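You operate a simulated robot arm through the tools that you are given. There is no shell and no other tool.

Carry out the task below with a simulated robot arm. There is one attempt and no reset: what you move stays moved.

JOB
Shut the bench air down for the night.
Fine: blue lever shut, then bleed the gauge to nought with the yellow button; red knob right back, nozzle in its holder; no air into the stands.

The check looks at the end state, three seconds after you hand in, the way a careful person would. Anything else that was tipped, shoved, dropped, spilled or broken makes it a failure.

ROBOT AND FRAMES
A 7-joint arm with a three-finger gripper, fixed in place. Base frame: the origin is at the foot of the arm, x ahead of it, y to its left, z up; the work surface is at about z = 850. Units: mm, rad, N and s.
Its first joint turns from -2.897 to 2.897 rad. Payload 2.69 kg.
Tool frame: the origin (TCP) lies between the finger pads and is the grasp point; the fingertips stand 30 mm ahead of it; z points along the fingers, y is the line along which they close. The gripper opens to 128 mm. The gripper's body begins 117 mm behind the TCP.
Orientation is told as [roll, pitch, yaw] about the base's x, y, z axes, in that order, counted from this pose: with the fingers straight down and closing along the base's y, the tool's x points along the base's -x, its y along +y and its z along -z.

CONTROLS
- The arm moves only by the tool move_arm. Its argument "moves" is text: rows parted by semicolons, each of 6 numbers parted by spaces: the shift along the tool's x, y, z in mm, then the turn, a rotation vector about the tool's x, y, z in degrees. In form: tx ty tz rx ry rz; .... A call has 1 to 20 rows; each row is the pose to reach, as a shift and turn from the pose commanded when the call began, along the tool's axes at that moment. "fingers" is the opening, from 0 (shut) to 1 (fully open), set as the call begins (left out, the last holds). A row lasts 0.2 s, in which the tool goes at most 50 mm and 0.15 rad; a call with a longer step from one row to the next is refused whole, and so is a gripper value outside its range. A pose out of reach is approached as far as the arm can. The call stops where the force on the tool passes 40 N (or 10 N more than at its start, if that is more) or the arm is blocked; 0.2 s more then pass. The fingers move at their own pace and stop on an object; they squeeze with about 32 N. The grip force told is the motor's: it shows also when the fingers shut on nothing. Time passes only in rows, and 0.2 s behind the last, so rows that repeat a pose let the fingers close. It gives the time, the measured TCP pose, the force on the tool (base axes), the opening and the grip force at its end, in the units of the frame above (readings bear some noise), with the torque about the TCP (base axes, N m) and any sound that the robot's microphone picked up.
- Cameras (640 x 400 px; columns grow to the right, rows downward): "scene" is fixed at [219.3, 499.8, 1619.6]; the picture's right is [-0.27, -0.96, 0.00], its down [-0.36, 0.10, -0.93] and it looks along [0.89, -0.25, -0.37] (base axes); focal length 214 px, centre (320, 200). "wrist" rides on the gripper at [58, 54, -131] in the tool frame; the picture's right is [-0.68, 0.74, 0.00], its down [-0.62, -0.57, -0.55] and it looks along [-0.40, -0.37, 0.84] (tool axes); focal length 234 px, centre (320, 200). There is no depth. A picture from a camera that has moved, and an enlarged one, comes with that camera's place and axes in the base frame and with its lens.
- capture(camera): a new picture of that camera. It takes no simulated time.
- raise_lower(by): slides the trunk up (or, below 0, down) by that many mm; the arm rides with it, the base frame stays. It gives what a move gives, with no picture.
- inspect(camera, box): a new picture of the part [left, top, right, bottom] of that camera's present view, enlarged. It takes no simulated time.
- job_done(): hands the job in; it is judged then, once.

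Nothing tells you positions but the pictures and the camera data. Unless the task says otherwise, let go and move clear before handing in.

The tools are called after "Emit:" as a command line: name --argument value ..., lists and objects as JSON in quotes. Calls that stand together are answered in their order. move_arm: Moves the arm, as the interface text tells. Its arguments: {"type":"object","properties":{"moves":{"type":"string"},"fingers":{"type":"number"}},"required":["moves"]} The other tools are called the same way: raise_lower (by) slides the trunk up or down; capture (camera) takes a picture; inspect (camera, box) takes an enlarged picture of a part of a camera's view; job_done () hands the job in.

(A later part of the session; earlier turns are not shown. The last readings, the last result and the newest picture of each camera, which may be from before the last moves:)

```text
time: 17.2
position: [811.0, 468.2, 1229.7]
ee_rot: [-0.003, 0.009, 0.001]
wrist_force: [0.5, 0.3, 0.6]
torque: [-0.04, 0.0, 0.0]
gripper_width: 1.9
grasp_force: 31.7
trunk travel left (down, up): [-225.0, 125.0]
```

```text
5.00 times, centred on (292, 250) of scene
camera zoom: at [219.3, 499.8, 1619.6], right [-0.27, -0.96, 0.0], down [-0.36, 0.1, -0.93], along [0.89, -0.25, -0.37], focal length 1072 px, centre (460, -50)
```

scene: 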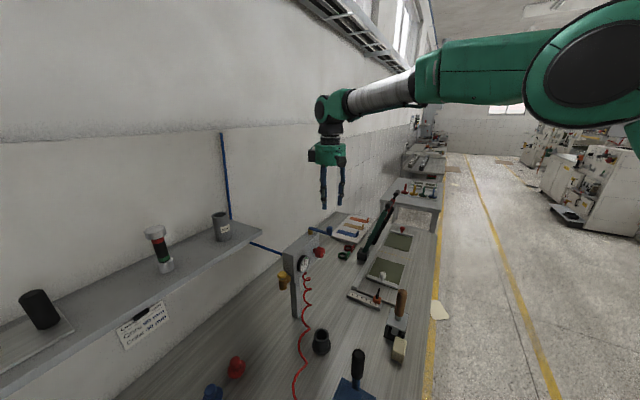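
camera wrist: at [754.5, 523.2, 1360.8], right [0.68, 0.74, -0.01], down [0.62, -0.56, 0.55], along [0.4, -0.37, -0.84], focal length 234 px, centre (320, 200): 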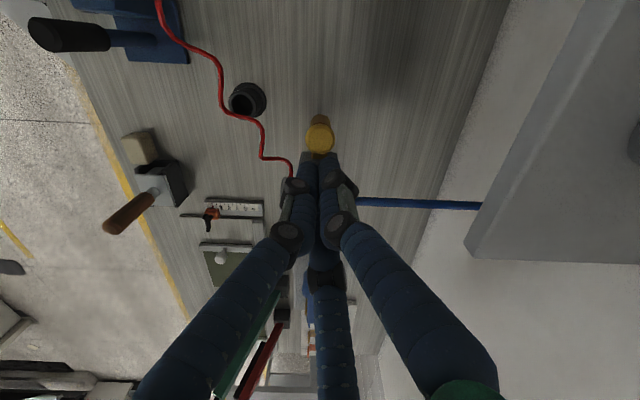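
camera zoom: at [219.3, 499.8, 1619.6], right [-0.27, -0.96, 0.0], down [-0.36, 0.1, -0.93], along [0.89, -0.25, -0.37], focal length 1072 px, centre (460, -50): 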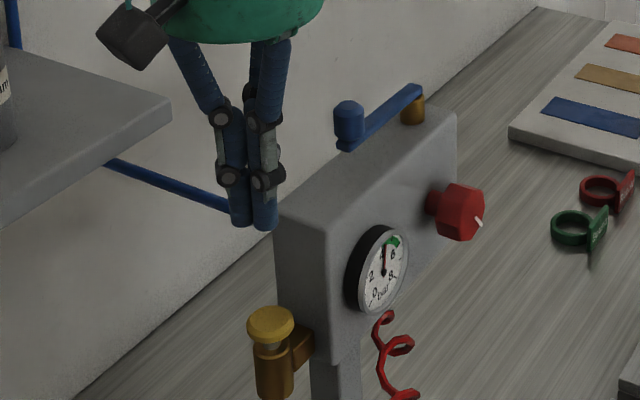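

The button centre is at about (816, 466) and the box end is about 44 mm away from it, leaving clearance for the fingers. I'll align and descend to just above the cap.

Emit:
move_arm --moves "-4.5 -2 30 0 0 0; -4.5 -2 60 0 0 0; -4.5 -2 82 0 0 0"

Emit:
inspect --camera "scene" --box '[260, 210, 324, 290]'

Emit:
inspect --camera "wrist" --box '[270, 120, 370, 220]'

```text
time: 18.0
position: [815.7, 466.5, 1149.5]
ee_rot: [-0.001, 0.006, 0.0]
wrist_force: [-0.1, -0.1, 0.1]
torque: [-0.01, -0.01, -0.04]
gripper_width: 2.2
grasp_force: 31.0
trunk travel left (down, up): [-225.0, 125.0]
```

```text
5.00 times, centred on (292, 250) of scene
camera zoom: at [219.3, 499.8, 1619.6], right [-0.27, -0.96, 0.0], down [-0.36, 0.1, -0.93], along [0.89, -0.25, -0.37], focal length 1072 px, centre (460, -50)
```

zoom: 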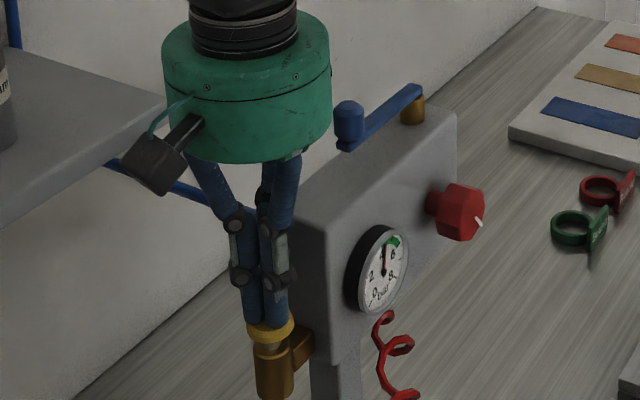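

```text
4.00 times, centred on (320, 170) of wrist
camera zoom: at [758.8, 520.6, 1280.2], right [0.68, 0.74, -0.01], down [0.62, -0.56, 0.55], along [0.4, -0.37, -0.84], focal length 937 px, centre (320, 320)
```

zoom: 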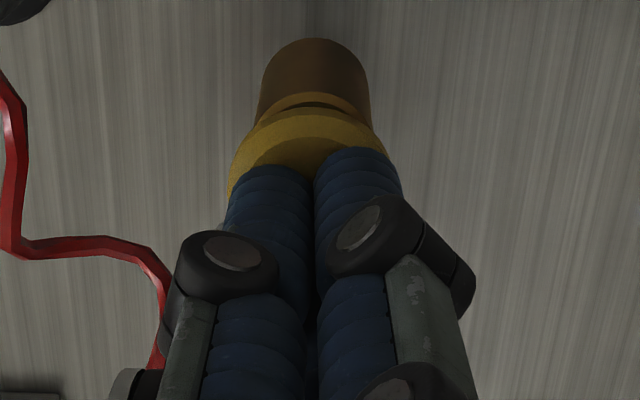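

Fingertips are about 7 mm above the cap. Now I'll press down in small steps and watch the force and the gauge.

Emit:
move_arm --moves "0 0 5 0 0 0; 0 0 8 0 0 0; 0 0 11 0 0 0; 0 0 13 0 0 0"

Emit:
inspect --camera "scene" --box '[276, 240, 324, 290]'

```text
time: 19.0
position: [814.3, 466.2, 1141.3]
ee_rot: [0.001, 0.002, -0.001]
wrist_force: [1.7, -1.6, 33.2]
torque: [-0.12, 0.02, 0.07]
gripper_width: 5.9
grasp_force: 31.3
trunk travel left (down, up): [-225.0, 125.0]
```

```text
8.00 times, centred on (300, 265) of scene
camera zoom: at [219.3, 499.8, 1619.6], right [-0.27, -0.96, 0.0], down [-0.36, 0.1, -0.93], along [0.89, -0.25, -0.37], focal length 1716 px, centre (480, -320)
```

zoom: 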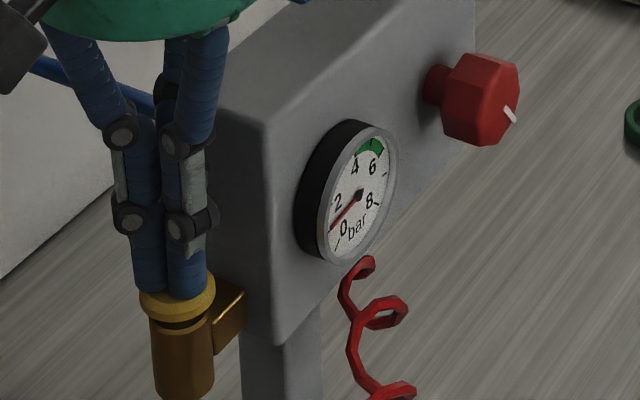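

The gauge needle is falling, now around 0.9 bar, with 33 N on the button. I'll hold the press to finish the bleed.

Emit:
move_arm --moves "0 0 0 0 0 0; 0 0 0 0 0 0; 0 0 0 0 0 0; 0 0 0 0 0 0; 0 0 0 0 0 0; 0 0 0 0 0 0; 0 0 0 0 0 0; 0 0 0 0 0 0; 0 0 0 0 0 0; 0 0 0 0 0 0; 0 0 0 0 0 0; 0 0 0 0 0 0; 0 0 0 0 0 0; 0 0 0 0 0 0; 0 0 0 0 0 0"

Emit:
inspect --camera "scene" --box '[284, 248, 316, 278]'

```text
time: 19.6
position: [818.6, 468.0, 1143.3]
ee_rot: [0.003, 0.001, -0.001]
wrist_force: [0.7, 0.4, 10.5]
torque: [-0.01, 0.07, -0.01]
gripper_width: 6.0
grasp_force: 31.3
trunk travel left (down, up): [-225.0, 125.0]
stopped in row 3: the force on the tool passed its limit at 44 N (the readings are from after the stop); the commanded pose is now the measured one
```

```text
13.33 times, centred on (300, 263) of scene
camera zoom: at [219.3, 499.8, 1619.6], right [-0.27, -0.96, 0.0], down [-0.36, 0.1, -0.93], along [0.89, -0.25, -0.37], focal length 2860 px, centre (587, -640)
```

zoom: 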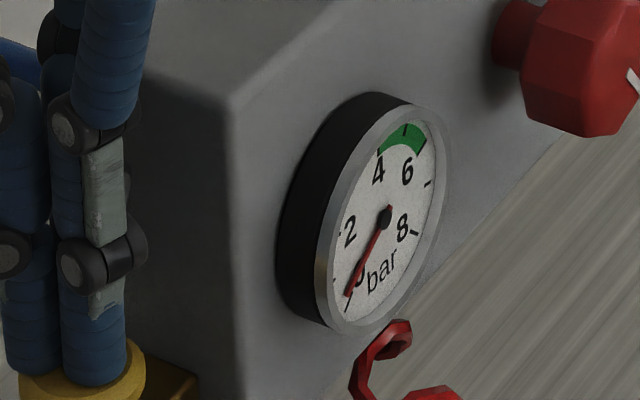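

The needle is close to nought but I want it fully down. I'll press a touch more gently and hold.

Emit:
move_arm --moves "3 1.5 0.8 0 0 0; 3 1.5 1.2 0 0 0; 3 1.5 1.2 0 0 0; 3 1.5 1.2 0 0 0; 3 1.5 1.2 0 0 0; 3 1.5 1.2 0 0 0; 3 1.5 1.2 0 0 0; 3 1.5 1.2 0 0 0; 3 1.5 1.2 0 0 0; 3 1.5 1.2 0 0 0; 3 1.5 1.2 0 0 0"

Emit:
inspect --camera "scene" --box '[284, 248, 316, 278]'

```text
time: 21.1
position: [815.4, 469.7, 1142.7]
ee_rot: [0.003, -0.002, 0.0]
wrist_force: [-0.8, 0.9, 9.5]
torque: [-0.05, 0.08, 0.06]
gripper_width: 1.8
grasp_force: 30.9
trunk travel left (down, up): [-225.0, 125.0]
stopped in row 7: the force on the tool passed its limit at 40 N (the readings are from after the stop); the commanded pose is now the measured one
```

```text
13.33 times, centred on (300, 263) of scene
camera zoom: at [219.3, 499.8, 1619.6], right [-0.27, -0.96, 0.0], down [-0.36, 0.1, -0.93], along [0.89, -0.25, -0.37], focal length 2860 px, centre (587, -640)
```

zoom: 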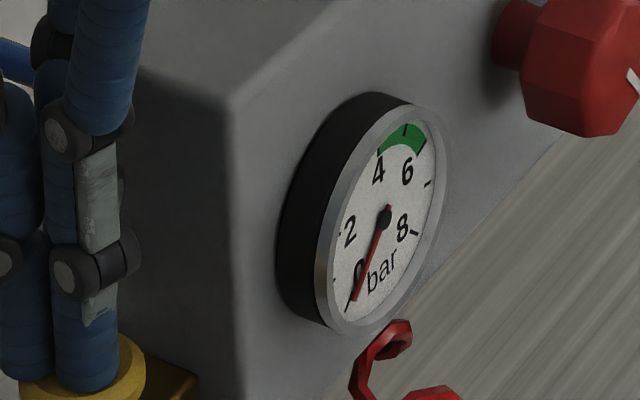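

The needle appears to be at nought now. I'll keep holding lightly for a further couple of seconds and compare the needle.

Emit:
move_arm --moves "0 -1.5 0.3 0 0 0; 0 -1.5 0.3 0 0 0; 0 -1.5 0.3 0 0 0; 0 -1.5 0.3 0 0 0; 0 -1.5 0.3 0 0 0; 0 -1.5 0.3 0 0 0; 0 -1.5 0.3 0 0 0; 0 -1.5 0.3 0 0 0; 0 -1.5 0.3 0 0 0; 0 -1.5 0.3 0 0 0"

Emit:
inspect --camera "scene" --box '[284, 248, 316, 278]'

Emit:
inspect --camera "scene" --box '[266, 210, 324, 290]'

```text
time: 23.3
position: [815.7, 469.1, 1142.0]
ee_rot: [0.003, -0.001, 0.001]
wrist_force: [7.2, 9.0, 22.5]
torque: [0.14, -0.12, -0.02]
gripper_width: 6.1
grasp_force: 31.6
trunk travel left (down, up): [-225.0, 125.0]
```

```text
13.33 times, centred on (300, 263) of scene
camera zoom: at [219.3, 499.8, 1619.6], right [-0.27, -0.96, 0.0], down [-0.36, 0.1, -0.93], along [0.89, -0.25, -0.37], focal length 2860 px, centre (587, -640)
```

zoom: 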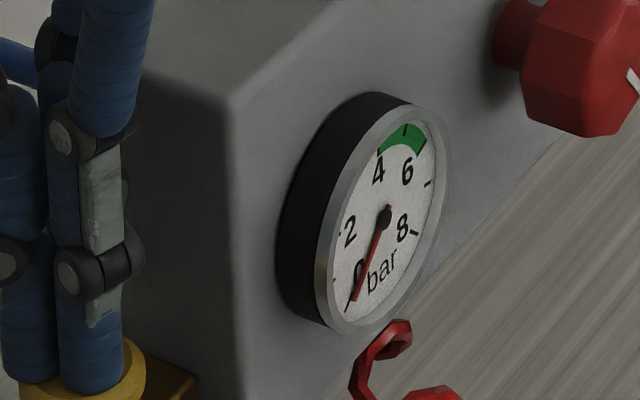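

```text
5.00 times, centred on (295, 250) of scene
camera zoom: at [219.3, 499.8, 1619.6], right [-0.27, -0.96, 0.0], down [-0.36, 0.1, -0.93], along [0.89, -0.25, -0.37], focal length 1072 px, centre (445, -50)
```

zoom: 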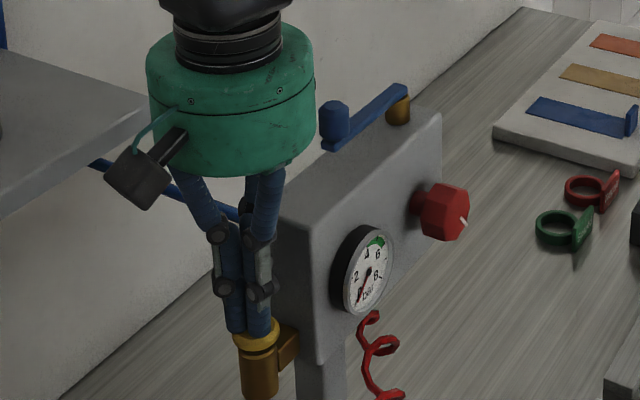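

The needle hasn't changed, so it's at nought. I'll lift off and check that the pressure doesn't creep back.

Emit:
move_arm --moves "0 0 -20 0 0 0; 0 0 -60 0 0 0; 0 0 -105 0 0 0; 0 0 -150 0 0 0; 0 0 -150 0 0 0; 0 0 -150 0 0 0"

Emit:
inspect --camera "scene" --box '[284, 248, 316, 278]'

Emit:
inspect --camera "scene" --box '[262, 210, 342, 290]'

```text
time: 24.7
position: [814.9, 468.4, 1290.6]
ee_rot: [0.002, -0.001, -0.001]
wrist_force: [0.1, 0.6, -0.2]
torque: [-0.03, 0.0, 0.0]
gripper_width: 2.2
grasp_force: 31.6
trunk travel left (down, up): [-225.0, 125.0]
```

```text
13.33 times, centred on (300, 263) of scene
camera zoom: at [219.3, 499.8, 1619.6], right [-0.27, -0.96, 0.0], down [-0.36, 0.1, -0.93], along [0.89, -0.25, -0.37], focal length 2860 px, centre (587, -640)
```

zoom: 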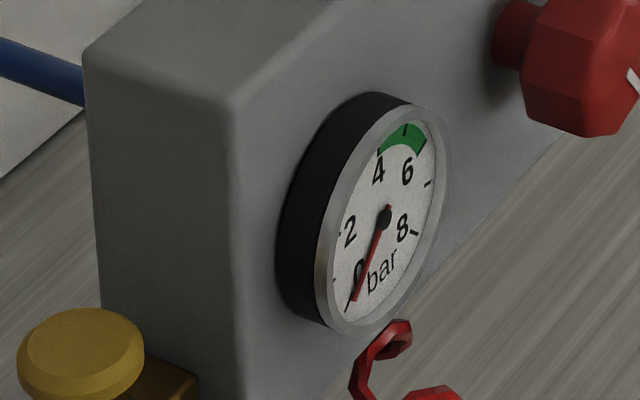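

```text
5.00 times, centred on (302, 250) of scene
camera zoom: at [219.3, 499.8, 1619.6], right [-0.27, -0.96, 0.0], down [-0.36, 0.1, -0.93], along [0.89, -0.25, -0.37], focal length 1072 px, centre (410, -50)
```

zoom: 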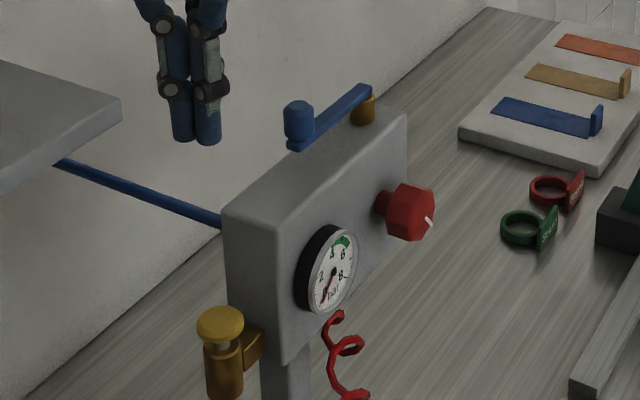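

The gauge holds at nought, so the lever is really shut and the bleed is done. Next is the red knob at about (899, 307, 1114). Its axis points straight out of the panel face, so I'll bring the hand back and turn it to point horizontally at the knob.

Emit:
move_arm --moves "2 -43 0 0 0 -7.8; 4 -87 0 0 0 -15.7; 6 -131 5 0 0 -23.6; 8 -175 10 0 0 -31.4; 9 -219 20 0 0 -39.3; 10 -262 30 0 0 -47.2"

Emit:
move_arm --moves "0 0 0 0 -8.2 0; 0 0 0 0 -16.4 0; 0 0 0 0 -24.6 0; 0 0 0 0 -32.8 0; 0 0 0 0 -41 0; 0 0 0 0 -49.2 0; 0 0 0 0 -57.4 0; 0 0 0 0 -65.6 0; 0 0 0 0 -73.8 0; 0 0 0 0 -82 0; 0 0 0 0 -90 0; 0 0 0 0 -90 0" --fingers 0.3

Emit:
capture --camera "wrist"

Emit:
capture --camera "scene"

```text
time: 26.1
position: [806.0, 206.0, 1259.8]
ee_rot: [0.0, -0.002, 0.825]
wrist_force: [0.5, 0.7, -1.1]
torque: [0.02, 0.01, 0.02]
gripper_width: 2.2
grasp_force: 31.6
trunk travel left (down, up): [-225.0, 125.0]
```

```text
time: 28.7
position: [805.6, 206.3, 1258.9]
ee_rot: [2.99, -1.566, -2.168]
wrist_force: [-0.8, -0.2, -0.1]
torque: [0.03, -0.04, 0.01]
gripper_width: 38.2
grasp_force: 0.1
trunk travel left (down, up): [-225.0, 125.0]
```

```text
taken
camera wrist: at [678.0, 146.3, 1200.9], right [-0.54, 0.5, 0.68], down [0.04, -0.79, 0.61], along [0.84, 0.36, 0.41], focal length 234 px, centre (320, 200)
```

wrist: 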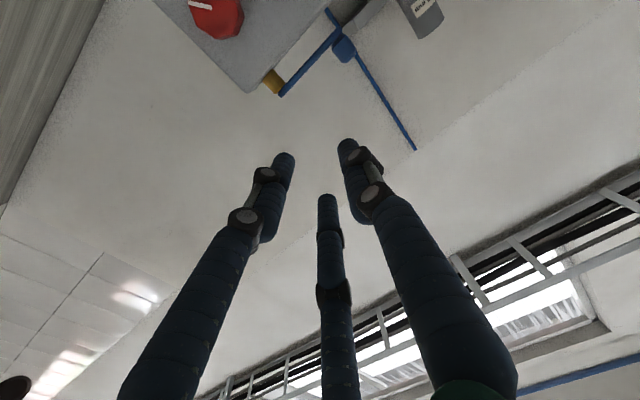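

```text
taken
```

scene: 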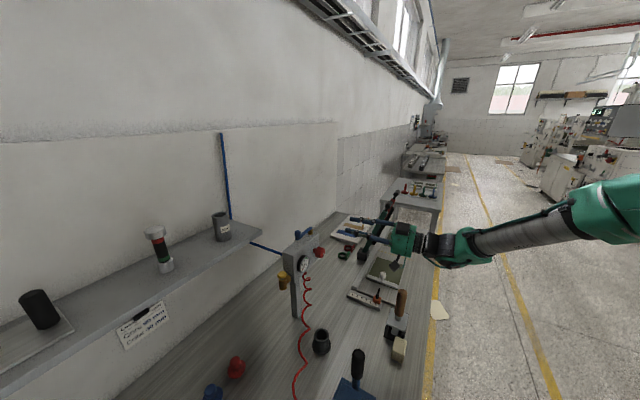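

The hand now points horizontally at the panel. Before lowering it to the knob's height, I'll check the clearance of the wrist and forearm over the wooden-handled tool and the cutter arms.

Emit:
inspect --camera "scene" --box '[300, 180, 500, 340]'

Emit:
inspect --camera "wrist" --box '[140, 0, 300, 100]'

Emit:
inspect --camera "scene" --box '[440, 140, 640, 300]'

```text
2.50 times, centred on (400, 260) of scene
camera zoom: at [219.3, 499.8, 1619.6], right [-0.27, -0.96, 0.0], down [-0.36, 0.1, -0.93], along [0.89, -0.25, -0.37], focal length 536 px, centre (120, 50)
```

zoom: 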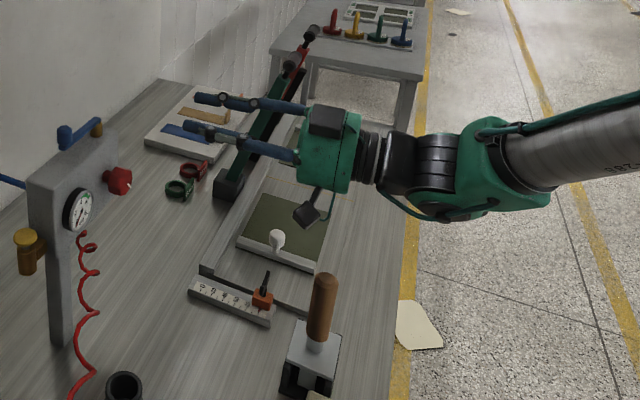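

```text
4.00 times, centred on (220, 50) of wrist
camera zoom: at [678.0, 146.3, 1200.9], right [-0.54, 0.5, 0.68], down [0.04, -0.79, 0.61], along [0.84, 0.36, 0.41], focal length 937 px, centre (720, 800)
```

zoom: 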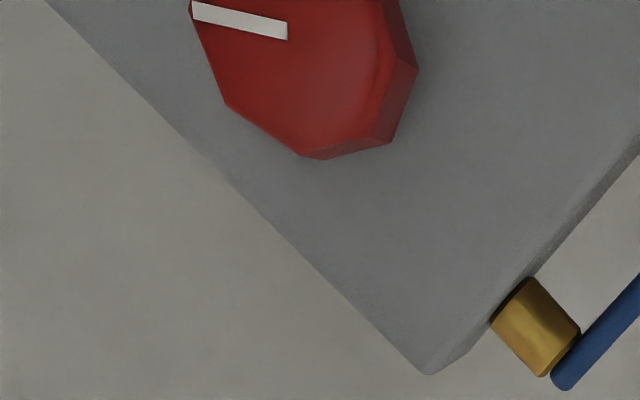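

```text
2.50 times, centred on (540, 220) of scene
camera zoom: at [219.3, 499.8, 1619.6], right [-0.27, -0.96, 0.0], down [-0.36, 0.1, -0.93], along [0.89, -0.25, -0.37], focal length 536 px, centre (-230, 150)
```

zoom: 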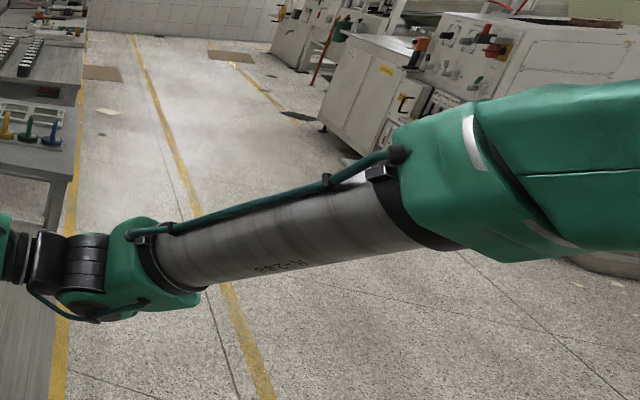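

The wrist would pass too close over the wooden handle, whose top is at about (690, 67, z 1043). I'll tilt the tool 20° nose-down so the wrist stays high, and go to a pre-grasp point in front of the knob.

Emit:
move_arm --moves "0 0 5 0 6.7 0; 0 0 10 0 13.4 0; 20 0.5 15 0 20 0; 50 1 22 0 20 0; 80 1.5 30 0 20 0; 108 2 36 0 20 0; 108 2 36 0 20 0" --fingers 0.5

Emit:
capture --camera "wrist"

Emit:
inspect --camera "scene" --box '[270, 190, 470, 340]'

```text
time: 30.3
position: [829.9, 234.8, 1151.4]
ee_rot: [0.003, -1.224, 0.819]
wrist_force: [-0.1, 0.1, -0.9]
torque: [-0.01, -0.02, 0.02]
gripper_width: 63.9
grasp_force: 0.1
trunk travel left (down, up): [-225.0, 125.0]
```

```text
taken
camera wrist: at [692.8, 165.7, 1140.9], right [-0.38, 0.67, 0.64], down [0.21, -0.61, 0.77], along [0.9, 0.43, 0.09], focal length 234 px, centre (320, 200)
```

wrist: 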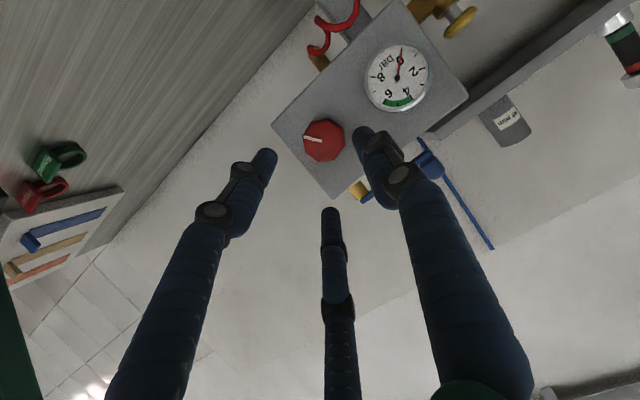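

```text
2.67 times, centred on (370, 265) of scene
camera zoom: at [219.3, 499.8, 1619.6], right [-0.27, -0.96, 0.0], down [-0.36, 0.1, -0.93], along [0.89, -0.25, -0.37], focal length 572 px, centre (187, 27)
```

zoom: 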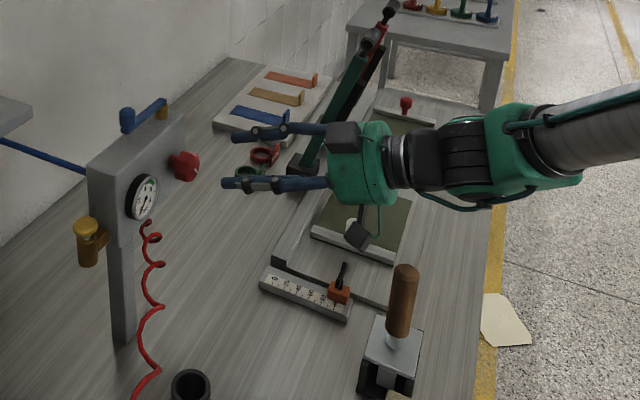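

Now I have a clear front view of the knob and gauge. I'll enlarge both to place the knob accurately and read its mark.

Emit:
inspect --camera "wrist" --box '[260, 80, 380, 200]'

Emit:
inspect --camera "wrist" --box '[340, 20, 460, 120]'

Emit:
inspect --camera "scene" --box '[310, 235, 350, 265]'

```text
3.33 times, centred on (320, 140) of wrist
camera zoom: at [692.8, 165.7, 1140.9], right [-0.38, 0.67, 0.64], down [0.21, -0.61, 0.77], along [0.9, 0.43, 0.09], focal length 781 px, centre (320, 400)
```

zoom: 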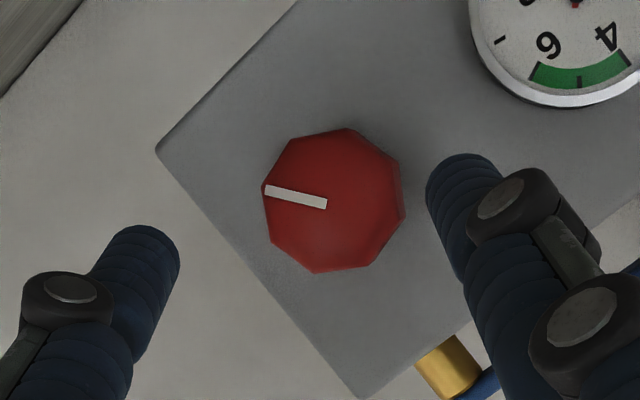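

```text
4.00 times, centred on (400, 70) of wrist
camera zoom: at [692.8, 165.7, 1140.9], right [-0.38, 0.67, 0.64], down [0.21, -0.61, 0.77], along [0.9, 0.43, 0.09], focal length 937 px, centre (0, 720)
```

zoom: 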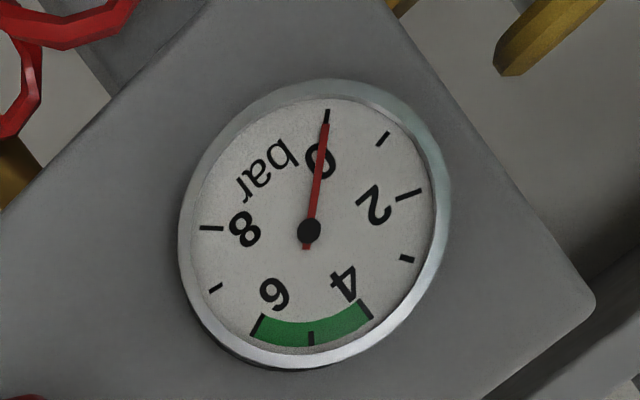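

```text
13.33 times, centred on (330, 250) of scene
camera zoom: at [219.3, 499.8, 1619.6], right [-0.27, -0.96, 0.0], down [-0.36, 0.1, -0.93], along [0.89, -0.25, -0.37], focal length 2860 px, centre (187, -467)
```

zoom: 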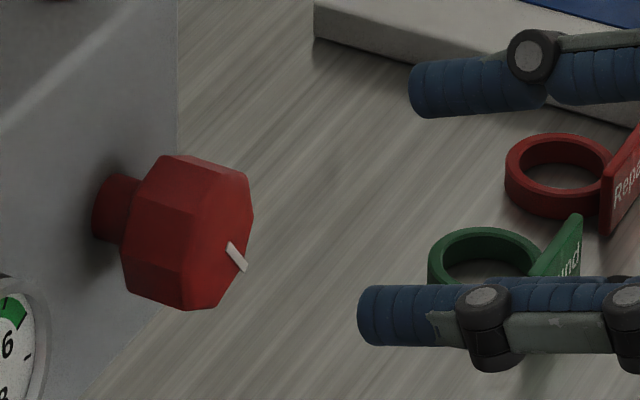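

The needle rests exactly on the 0 mark. The knob's front centre is about (883.5, 301, 1119.6), it's about 40 mm across, and its white mark points lower right. I'll pre-roll the hand 45° clockwise about the knob axis so it can then turn anticlockwise.

Emit:
move_arm --moves "0.9 -3.2 1 -2.57 0 7.05; 1.8 -6.4 2 -5.14 0 14.1; 2.7 -9.6 2.9 -7.7 0 21.15; 3.5 -12.9 3.9 -10.3 0 28.2; 4.4 -16.1 4.8 -12.85 0 35.25; 5.3 -19.3 5.8 -15.4 0 42.3; 5.3 -19.3 5.8 -15.4 0 42.3"

Emit:
capture --camera "wrist"

Emit:
inspect --camera "scene" --box '[270, 190, 470, 340]'

```text
time: 31.9
position: [844.6, 223.2, 1144.6]
ee_rot: [1.244, -0.726, -0.273]
wrist_force: [-0.3, 0.5, -0.1]
torque: [0.04, -0.01, 0.04]
gripper_width: 63.8
grasp_force: 0.0
trunk travel left (down, up): [-225.0, 125.0]
```

```text
taken
camera wrist: at [715.6, 149.3, 1175.3], right [0.11, 0.22, 0.97], down [0.48, -0.86, 0.14], along [0.87, 0.46, -0.2], focal length 234 px, centre (320, 200)
```

wrist: 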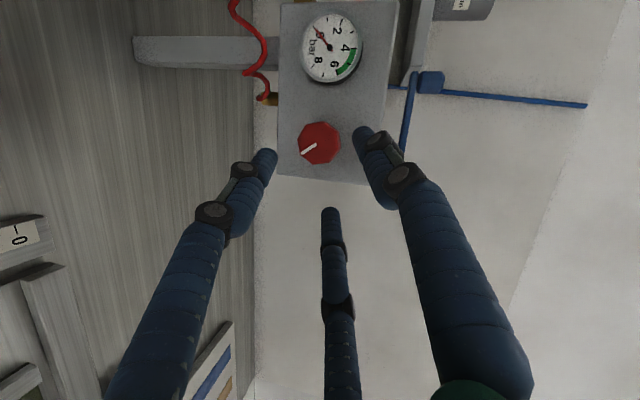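

```text
2.67 times, centred on (370, 265) of scene
camera zoom: at [219.3, 499.8, 1619.6], right [-0.27, -0.96, 0.0], down [-0.36, 0.1, -0.93], along [0.89, -0.25, -0.37], focal length 572 px, centre (187, 27)
```

zoom: 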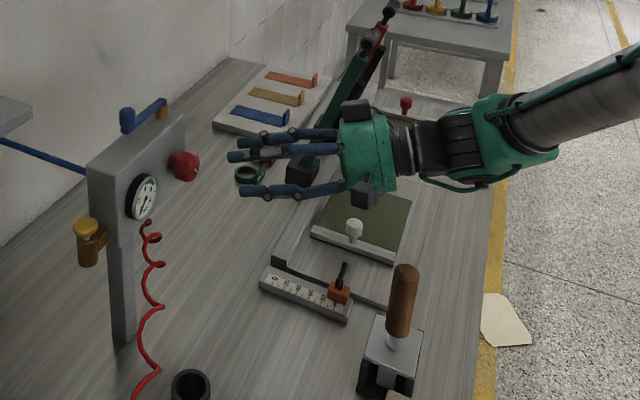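

The knob is exactly on the tool axis. I'll advance 90 mm to put the finger pads around its head.

Emit:
move_arm --moves "0 0 30 0 0 0; 0 0 55 0 0 0; 0 0 75 0 0 0; 0 0 90 0 0 0"

Emit:
capture --camera "wrist"

Emit:
inspect --camera "scene" --box '[280, 210, 380, 290]'

```text
time: 32.9
position: [885.3, 298.4, 1123.8]
ee_rot: [1.243, -0.726, -0.276]
wrist_force: [-8.0, -17.0, 3.7]
torque: [-0.03, -0.38, -0.88]
gripper_width: 66.3
grasp_force: 1.4
trunk travel left (down, up): [-225.0, 125.0]
```

```text
taken
camera wrist: at [756.2, 224.0, 1154.5], right [0.1, 0.22, 0.97], down [0.48, -0.86, 0.14], along [0.87, 0.45, -0.19], focal length 234 px, centre (320, 200)
```

wrist: 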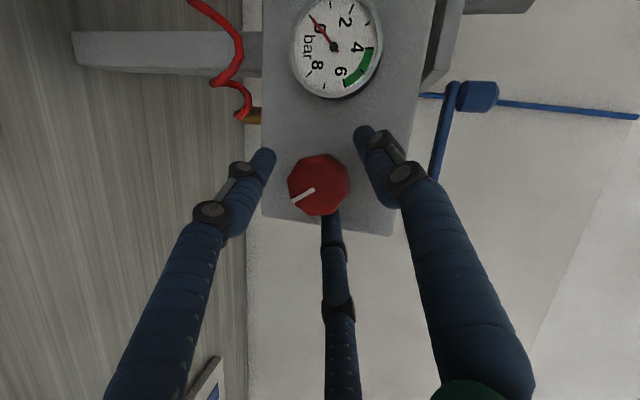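

```text
5.00 times, centred on (330, 250) of scene
camera zoom: at [219.3, 499.8, 1619.6], right [-0.27, -0.96, 0.0], down [-0.36, 0.1, -0.93], along [0.89, -0.25, -0.37], focal length 1072 px, centre (270, -50)
```

zoom: 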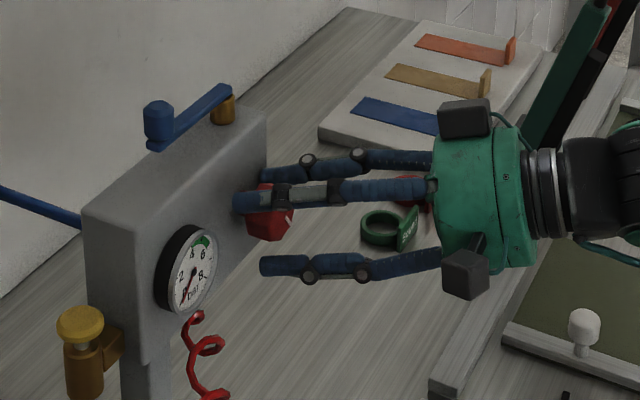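

The contact torque shows one finger touched the panel face early, so the hand really is three-fingered and the 20° tilt pushes that finger too far forward. I'll back off, ease the tilt to 10°, and re-approach slightly shallower.

Emit:
move_arm --moves "0 0 -20 0 0 0; 4 0 -30 0 -5 0; 7.7 0 -32.9 0 -10 0; 7.7 0 -32.9 0 -10 0" --fingers 0.45

Emit:
capture --camera "wrist"

Emit:
inspect --camera "scene" --box '[280, 200, 440, 320]'

```text
time: 33.9
position: [865.4, 274.2, 1126.1]
ee_rot: [1.402, -0.771, -0.506]
wrist_force: [-0.5, 0.0, -0.4]
torque: [-0.02, -0.01, 0.02]
gripper_width: 57.6
grasp_force: 0.0
trunk travel left (down, up): [-225.0, 125.0]
```

```text
taken
camera wrist: at [725.7, 214.7, 1139.0], right [0.04, 0.12, 0.99], down [0.36, -0.93, 0.09], along [0.93, 0.36, -0.08], focal length 234 px, centre (320, 200)
```

wrist: 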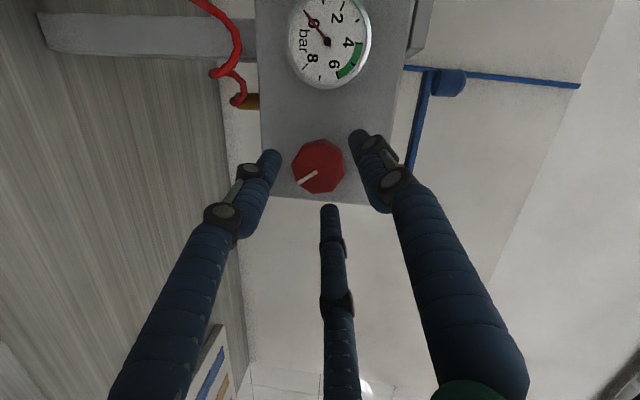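

```text
3.33 times, centred on (360, 260) of scene
camera zoom: at [219.3, 499.8, 1619.6], right [-0.27, -0.96, 0.0], down [-0.36, 0.1, -0.93], along [0.89, -0.25, -0.37], focal length 715 px, centre (187, 0)
```

zoom: 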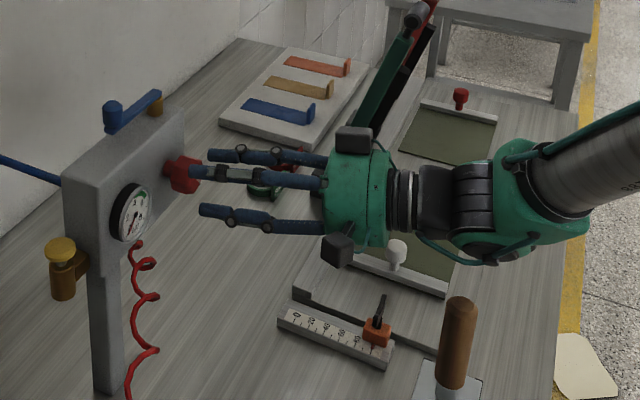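

The alignment looks right, with the knob about 2 mm off the axis. I'll correct that and advance around the knob head.

Emit:
move_arm --moves "1.5 1.5 12 0 0 0; 1.5 1.5 22 0 0 0; 1.5 1.5 30 0 0 0"

Emit:
capture --camera "wrist"

Emit:
inspect --camera "scene" --box '[290, 220, 370, 280]'

```text
time: 34.7
position: [881.0, 299.8, 1122.9]
ee_rot: [1.402, -0.769, -0.503]
wrist_force: [-0.1, 0.5, -0.6]
torque: [-0.02, 0.01, 0.01]
gripper_width: 57.8
grasp_force: 0.0
trunk travel left (down, up): [-225.0, 125.0]
```

```text
taken
camera wrist: at [741.5, 240.3, 1135.1], right [0.04, 0.12, 0.99], down [0.36, -0.93, 0.09], along [0.93, 0.36, -0.08], focal length 234 px, centre (320, 200)
```

wrist: 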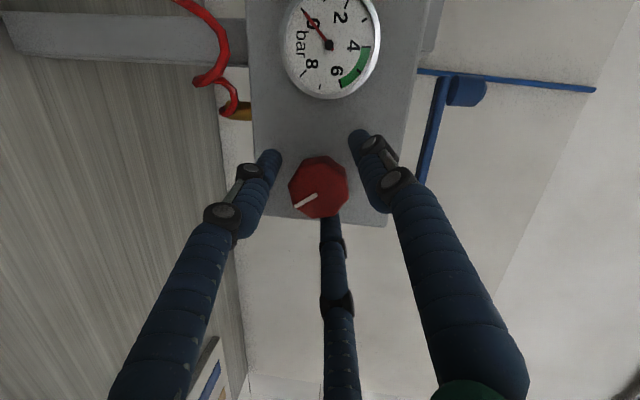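

```text
6.67 times, centred on (330, 250) of scene
camera zoom: at [219.3, 499.8, 1619.6], right [-0.27, -0.96, 0.0], down [-0.36, 0.1, -0.93], along [0.89, -0.25, -0.37], focal length 1430 px, centre (253, -133)
```

zoom: 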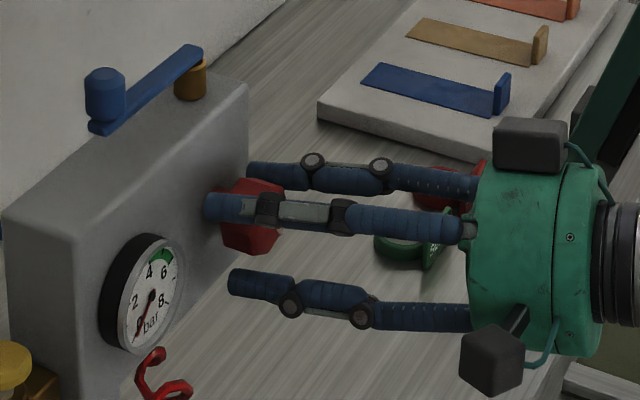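

The fingers surround the knob with no contact. I'll close the grip on it.

Emit:
move_arm --moves "0 0 0 0 0 0; 0 0 0 0 0 0; 0 0 0 0 0 0" --fingers 0

Emit:
capture --camera "wrist"

```text
time: 35.6
position: [886.0, 297.2, 1124.1]
ee_rot: [1.403, -0.772, -0.514]
wrist_force: [13.1, -4.1, -4.5]
torque: [-0.12, 0.12, -0.79]
gripper_width: 44.4
grasp_force: 31.9
trunk travel left (down, up): [-225.0, 125.0]
stopped in row 3: the force on the tool passed its limit at 41 N (the readings are from after the stop); the commanded pose is now the measured one
```

```text
taken
camera wrist: at [745.3, 237.9, 1136.5], right [0.04, 0.12, 0.99], down [0.36, -0.93, 0.09], along [0.93, 0.35, -0.08], focal length 234 px, centre (320, 200)
```

wrist: 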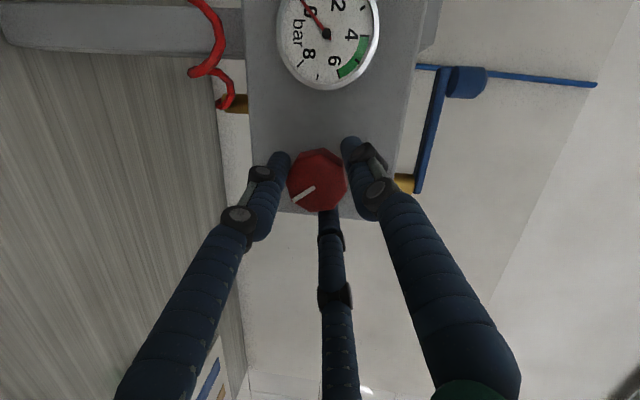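

The grip has closed on the knob at 44 mm and the hand self-centred on it. I'll start turning it anticlockwise, first by 30°, and check that the mark moves.

Emit:
move_arm --moves "0 0.4 0 1.3 0 -7.4; 0.1 0.8 0 2.6 0 -14.8; 0.2 1.2 0 3.9 0 -22.2; 0.4 1.6 0.1 5.2 0 -29.5"

Emit:
capture --camera "wrist"

Emit:
inspect --camera "scene" --box '[290, 220, 370, 280]'

```text
time: 36.6
position: [884.7, 296.9, 1124.8]
ee_rot: [1.006, -1.259, -0.163]
wrist_force: [23.5, -14.7, -11.0]
torque: [-0.04, -0.13, -1.05]
gripper_width: 43.4
grasp_force: 31.8
trunk travel left (down, up): [-225.0, 125.0]
```

```text
taken
camera wrist: at [745.5, 237.8, 1103.4], right [-0.31, 0.45, 0.83], down [0.23, -0.82, 0.53], along [0.92, 0.36, 0.15], focal length 234 px, centre (320, 200)
```

wrist: 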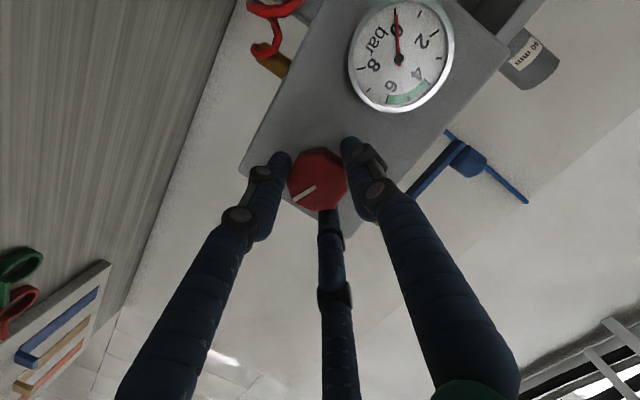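

```text
6.67 times, centred on (330, 250) of scene
camera zoom: at [219.3, 499.8, 1619.6], right [-0.27, -0.96, 0.0], down [-0.36, 0.1, -0.93], along [0.89, -0.25, -0.37], focal length 1430 px, centre (253, -133)
```

zoom: 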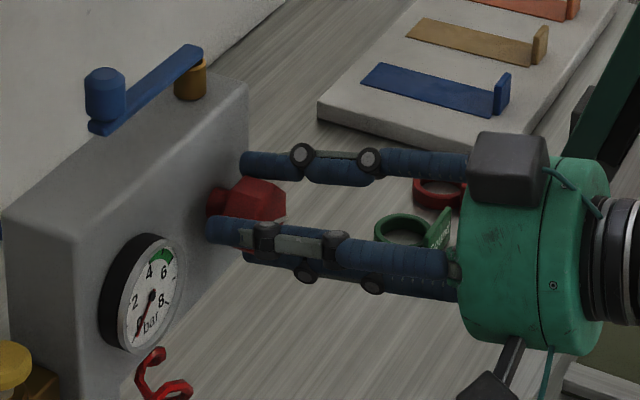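

The knob turned with the hand: the mark is fixed relative to the fingers while the panel turned 30°. There's some side load, so I'll shift the hand a few mm to relieve it and carry on anticlockwise.

Emit:
move_arm --moves "0.1 -2 0 0 0 0; 0.2 -2.4 0 1.3 0 -7.4; 0.3 -2.2 0 2.6 0 -14.8; 0.4 -2 0 3.9 0 -22.2; 0.6 -1.6 0 5.2 0 -29.5; 0.85 -1.3 0 6.5 0 -36.9; 1.1 -1 0.2 7.8 0 -44.3; 1.4 -0.7 0.2 9.1 0 -51.7; 1.8 -0.4 0.3 10.4 0 -59.1"

Emit:
capture --camera "wrist"

Emit:
inspect --camera "scene" --box '[280, 200, 440, 320]'

```text
time: 38.2
position: [884.7, 297.6, 1123.6]
ee_rot: [-1.219, -1.058, 2.025]
wrist_force: [-22.3, -9.3, 8.1]
torque: [0.37, -0.31, 1.26]
gripper_width: 41.2
grasp_force: 45.0
out of reach, approached as far as the arm can: row 7, 8
trunk travel left (down, up): [-225.0, 125.0]
stopped in row 8: the force on the tool passed its limit at 70 N (the readings are from after the stop); the commanded pose is now the measured one
```

```text
taken
camera wrist: at [768.9, 214.6, 1069.9], right [-0.64, 0.73, 0.25], down [-0.15, -0.43, 0.89], along [0.76, 0.53, 0.38], focal length 234 px, centre (320, 200)
```

wrist: 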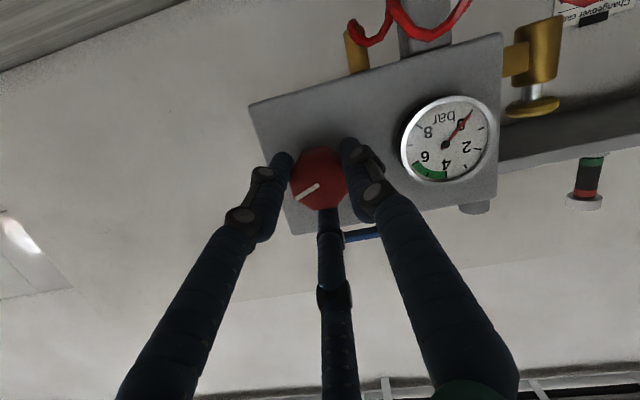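

```text
3.33 times, centred on (360, 260) of scene
camera zoom: at [219.3, 499.8, 1619.6], right [-0.27, -0.96, 0.0], down [-0.36, 0.1, -0.93], along [0.89, -0.25, -0.37], focal length 715 px, centre (187, 0)
```

zoom: 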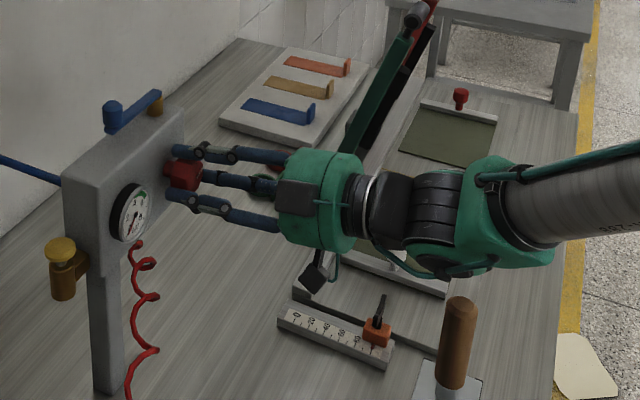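

The wrist reached a joint limit after about 70° of turn, with no sign of the knob's own stop yet. I'll release, back off straight, and roll back clockwise for another bite.

Emit:
move_arm --moves "0 0 0 0 0 0; 0 0 0 0 0 0; 0 0 -15 0 0 0; 0 0 -35 0 0 0" --fingers 0.45

Emit:
capture --camera "wrist"

Emit:
inspect --camera "scene" --box '[280, 200, 440, 320]'

```text
time: 39.2
position: [862.9, 274.2, 1128.6]
ee_rot: [-1.201, -1.063, 2.01]
wrist_force: [0.5, -0.6, -0.2]
torque: [0.02, -0.03, 0.03]
gripper_width: 57.3
grasp_force: 0.1
trunk travel left (down, up): [-225.0, 125.0]
```

```text
taken
camera wrist: at [746.9, 189.7, 1076.1], right [-0.64, 0.73, 0.26], down [-0.13, -0.43, 0.89], along [0.76, 0.53, 0.37], focal length 234 px, centre (320, 200)
```

wrist: 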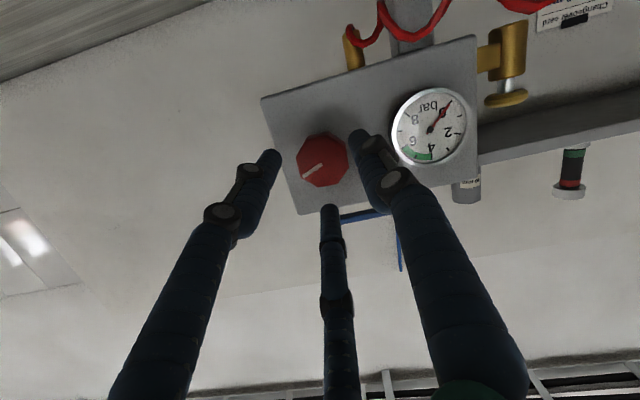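

```text
3.33 times, centred on (360, 260) of scene
camera zoom: at [219.3, 499.8, 1619.6], right [-0.27, -0.96, 0.0], down [-0.36, 0.1, -0.93], along [0.89, -0.25, -0.37], focal length 715 px, centre (187, 0)
```

zoom: 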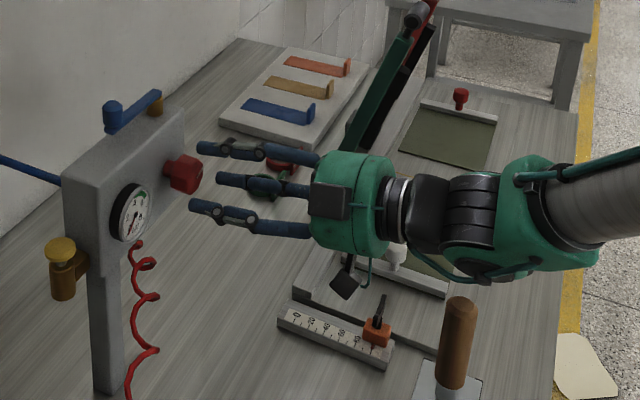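

The knob stayed where I left it. I'll roll the hand back clockwise to 60° past upright and realign behind the knob for a second grip.

Emit:
move_arm --moves "0.5 -0.5 -0.1 -1.3 -0.15 7.85; 1 -1 -0.2 -2.6 -0.29 15.7; 1.5 -1.4 -0.2 -3.9 -0.44 23.6; 2 -1.9 -0.3 -5.2 -0.58 31.4; 2.4 -2.4 -0.4 -6.5 -0.73 39.3; 2.9 -2.9 -0.5 -7.8 -0.87 47.1; 3.4 -3.4 -0.6 -9.1 -1 55; 3.9 -3.8 -0.6 -10.4 -1.16 62.8; 4.4 -4.3 -0.7 -11.7 -1.3 70.7; 4.9 -4.8 -0.8 -13 -1.45 78.5; 5.4 -5.3 -0.9 -14.3 -1.6 86.4; 5.4 -5.3 -0.9 -14.3 -1.6 86.4"

Emit:
capture --camera "wrist"

Emit:
inspect --camera "wrist" --box '[270, 110, 370, 230]'

Emit:
inspect --camera "scene" --box '[280, 200, 440, 320]'

```text
time: 41.8
position: [865.9, 269.2, 1126.6]
ee_rot: [1.476, -0.51, -0.549]
wrist_force: [1.0, -0.2, 0.0]
torque: [0.04, -0.03, 0.02]
gripper_width: 57.4
grasp_force: 0.1
trunk travel left (down, up): [-225.0, 125.0]
```

```text
taken
camera wrist: at [730.3, 205.1, 1154.3], right [0.23, -0.06, 0.97], down [0.36, -0.92, -0.14], along [0.9, 0.38, -0.19], focal length 234 px, centre (320, 200)
```

wrist: 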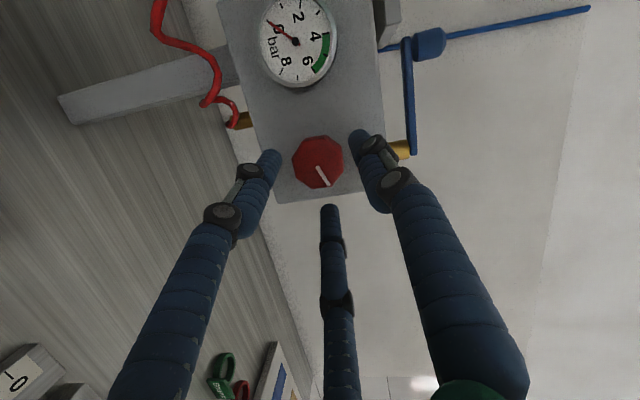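

```text
3.33 times, centred on (320, 170) of wrist
camera zoom: at [730.3, 205.1, 1154.3], right [0.23, -0.06, 0.97], down [0.36, -0.92, -0.14], along [0.9, 0.38, -0.19], focal length 781 px, centre (320, 300)
```

zoom: 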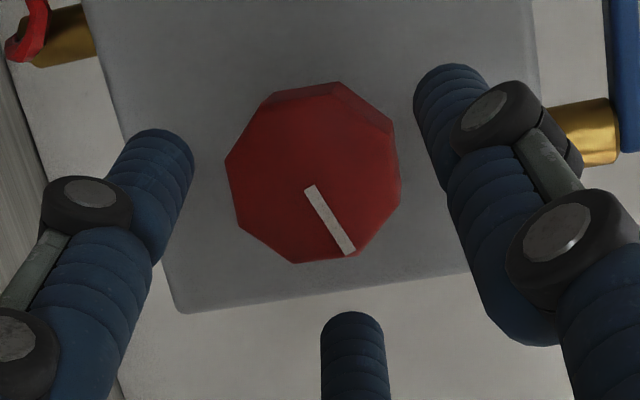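

```text
3.33 times, centred on (360, 260) of scene
camera zoom: at [219.3, 499.8, 1619.6], right [-0.27, -0.96, 0.0], down [-0.36, 0.1, -0.93], along [0.89, -0.25, -0.37], focal length 715 px, centre (187, 0)
```

zoom: 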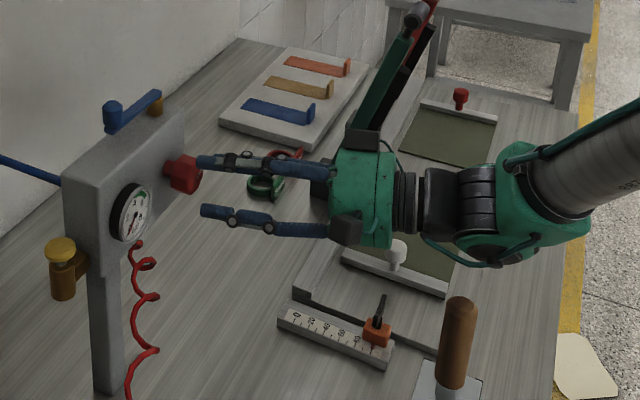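

The knob is in line, allowing for the small offset the grip settles at. I'll advance and close on it again.

Emit:
move_arm --moves "-1.4 -1.5 12 0 0 0; -1.4 -1.5 24 0 0 0; -1.4 -1.5 34.5 0 0 0; -1.4 -1.5 34.5 0 0 0"

Emit:
move_arm --moves "0 0 0 0 0 0; 0 0 0 0 0 0; 0 0 0 0 0 0" --fingers 0

Emit:
capture --camera "wrist"

```text
time: 42.8
position: [887.8, 295.3, 1122.7]
ee_rot: [1.473, -0.513, -0.55]
wrist_force: [-0.1, 0.1, -0.7]
torque: [0.0, 0.03, 0.0]
gripper_width: 57.5
grasp_force: 0.1
trunk travel left (down, up): [-225.0, 125.0]
```

```text
time: 43.6
position: [888.4, 295.6, 1122.1]
ee_rot: [1.473, -0.512, -0.551]
wrist_force: [6.5, -4.9, -9.9]
torque: [0.27, -0.37, -0.52]
gripper_width: 41.5
grasp_force: 45.1
trunk travel left (down, up): [-225.0, 125.0]
```

```text
taken
camera wrist: at [751.8, 232.1, 1150.1], right [0.23, -0.06, 0.97], down [0.36, -0.92, -0.14], along [0.9, 0.38, -0.2], focal length 234 px, centre (320, 200)
```

wrist: 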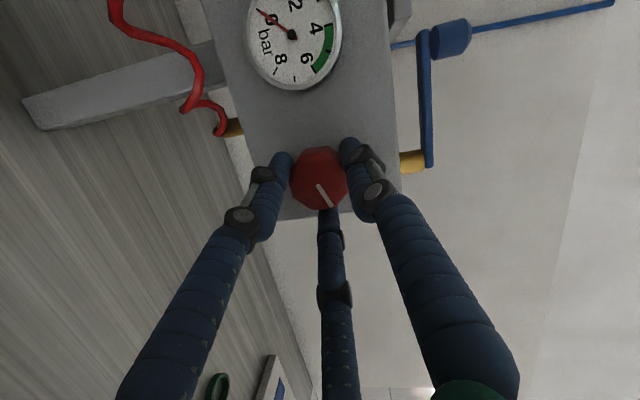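

Clean grip this time, 41.5 mm with low side load. I'll turn another 80° anticlockwise in two stages.

Emit:
move_arm --moves "0.1 1 0 1.4 0 -7.9; 0.3 1.9 0 2.8 0 -15.8; 0.6 2.9 0.1 4.2 0 -23.6; 1.1 3.7 0.2 5.6 0 -31.5; 1.6 4.5 0.3 6.9 0 -39.4"

Emit:
capture --camera "wrist"

```text
time: 44.8
position: [886.1, 296.2, 1123.7]
ee_rot: [1.132, -1.18, -0.28]
wrist_force: [19.0, -22.2, -20.2]
torque: [-0.43, 0.24, -0.92]
gripper_width: 41.4
grasp_force: 45.5
trunk travel left (down, up): [-225.0, 125.0]
```

```text
taken
camera wrist: at [746.4, 237.2, 1108.5], right [-0.26, 0.4, 0.88], down [0.27, -0.84, 0.46], along [0.93, 0.36, 0.11], focal length 234 px, centre (320, 200)
```

wrist: 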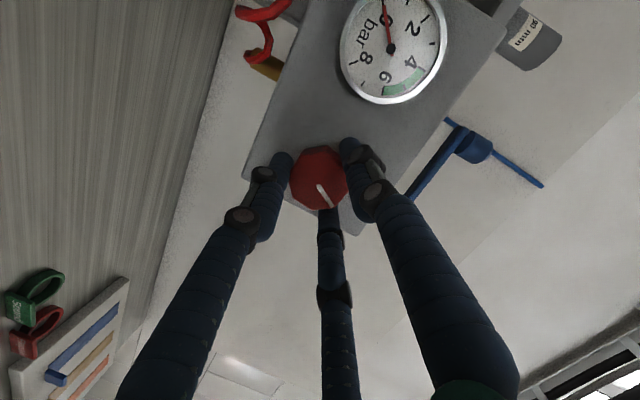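

The knob is turning well, but my arc radius was too large and built up side load. I've refined the axis from the readings and will relieve that load, then carry on turning.

Emit:
move_arm --moves "1.1 -2.7 0.2 0 0 0; 1.1 -2.2 0.2 1.4 0 -7.9; 1.2 -1.7 0.2 2.8 0 -15.8; 1.4 -1.1 0.25 4.2 0 -23.6; 1.7 -0.7 0.3 5.6 0 -31.5; 2 -0.2 0.35 6.9 0 -39.4"

Emit:
capture --camera "wrist"

Emit:
inspect --camera "scene" --box '[280, 200, 440, 320]'

```text
time: 46.2
position: [885.2, 298.5, 1123.9]
ee_rot: [-1.131, -1.183, 1.925]
wrist_force: [8.3, -6.5, -9.6]
torque: [0.87, 0.37, 0.11]
gripper_width: 41.2
grasp_force: 45.1
trunk travel left (down, up): [-225.0, 125.0]
```

```text
taken
camera wrist: at [762.6, 222.8, 1071.4], right [-0.59, 0.71, 0.38], down [-0.08, -0.52, 0.85], along [0.8, 0.48, 0.37], focal length 234 px, centre (320, 200)
```

wrist: 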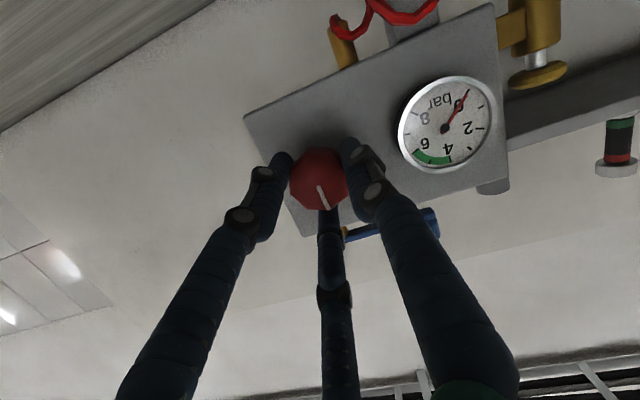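

```text
3.33 times, centred on (360, 260) of scene
camera zoom: at [219.3, 499.8, 1619.6], right [-0.27, -0.96, 0.0], down [-0.36, 0.1, -0.93], along [0.89, -0.25, -0.37], focal length 715 px, centre (187, 0)
```

zoom: 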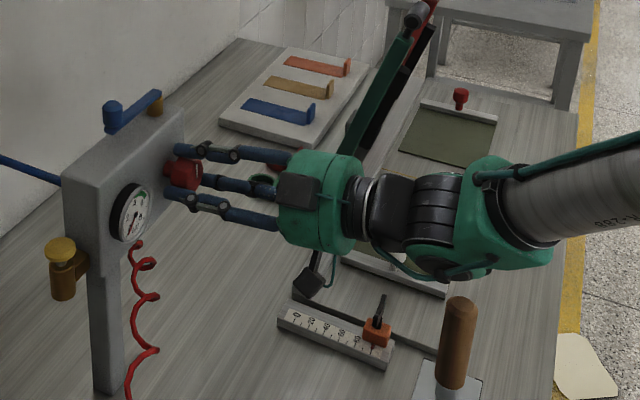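

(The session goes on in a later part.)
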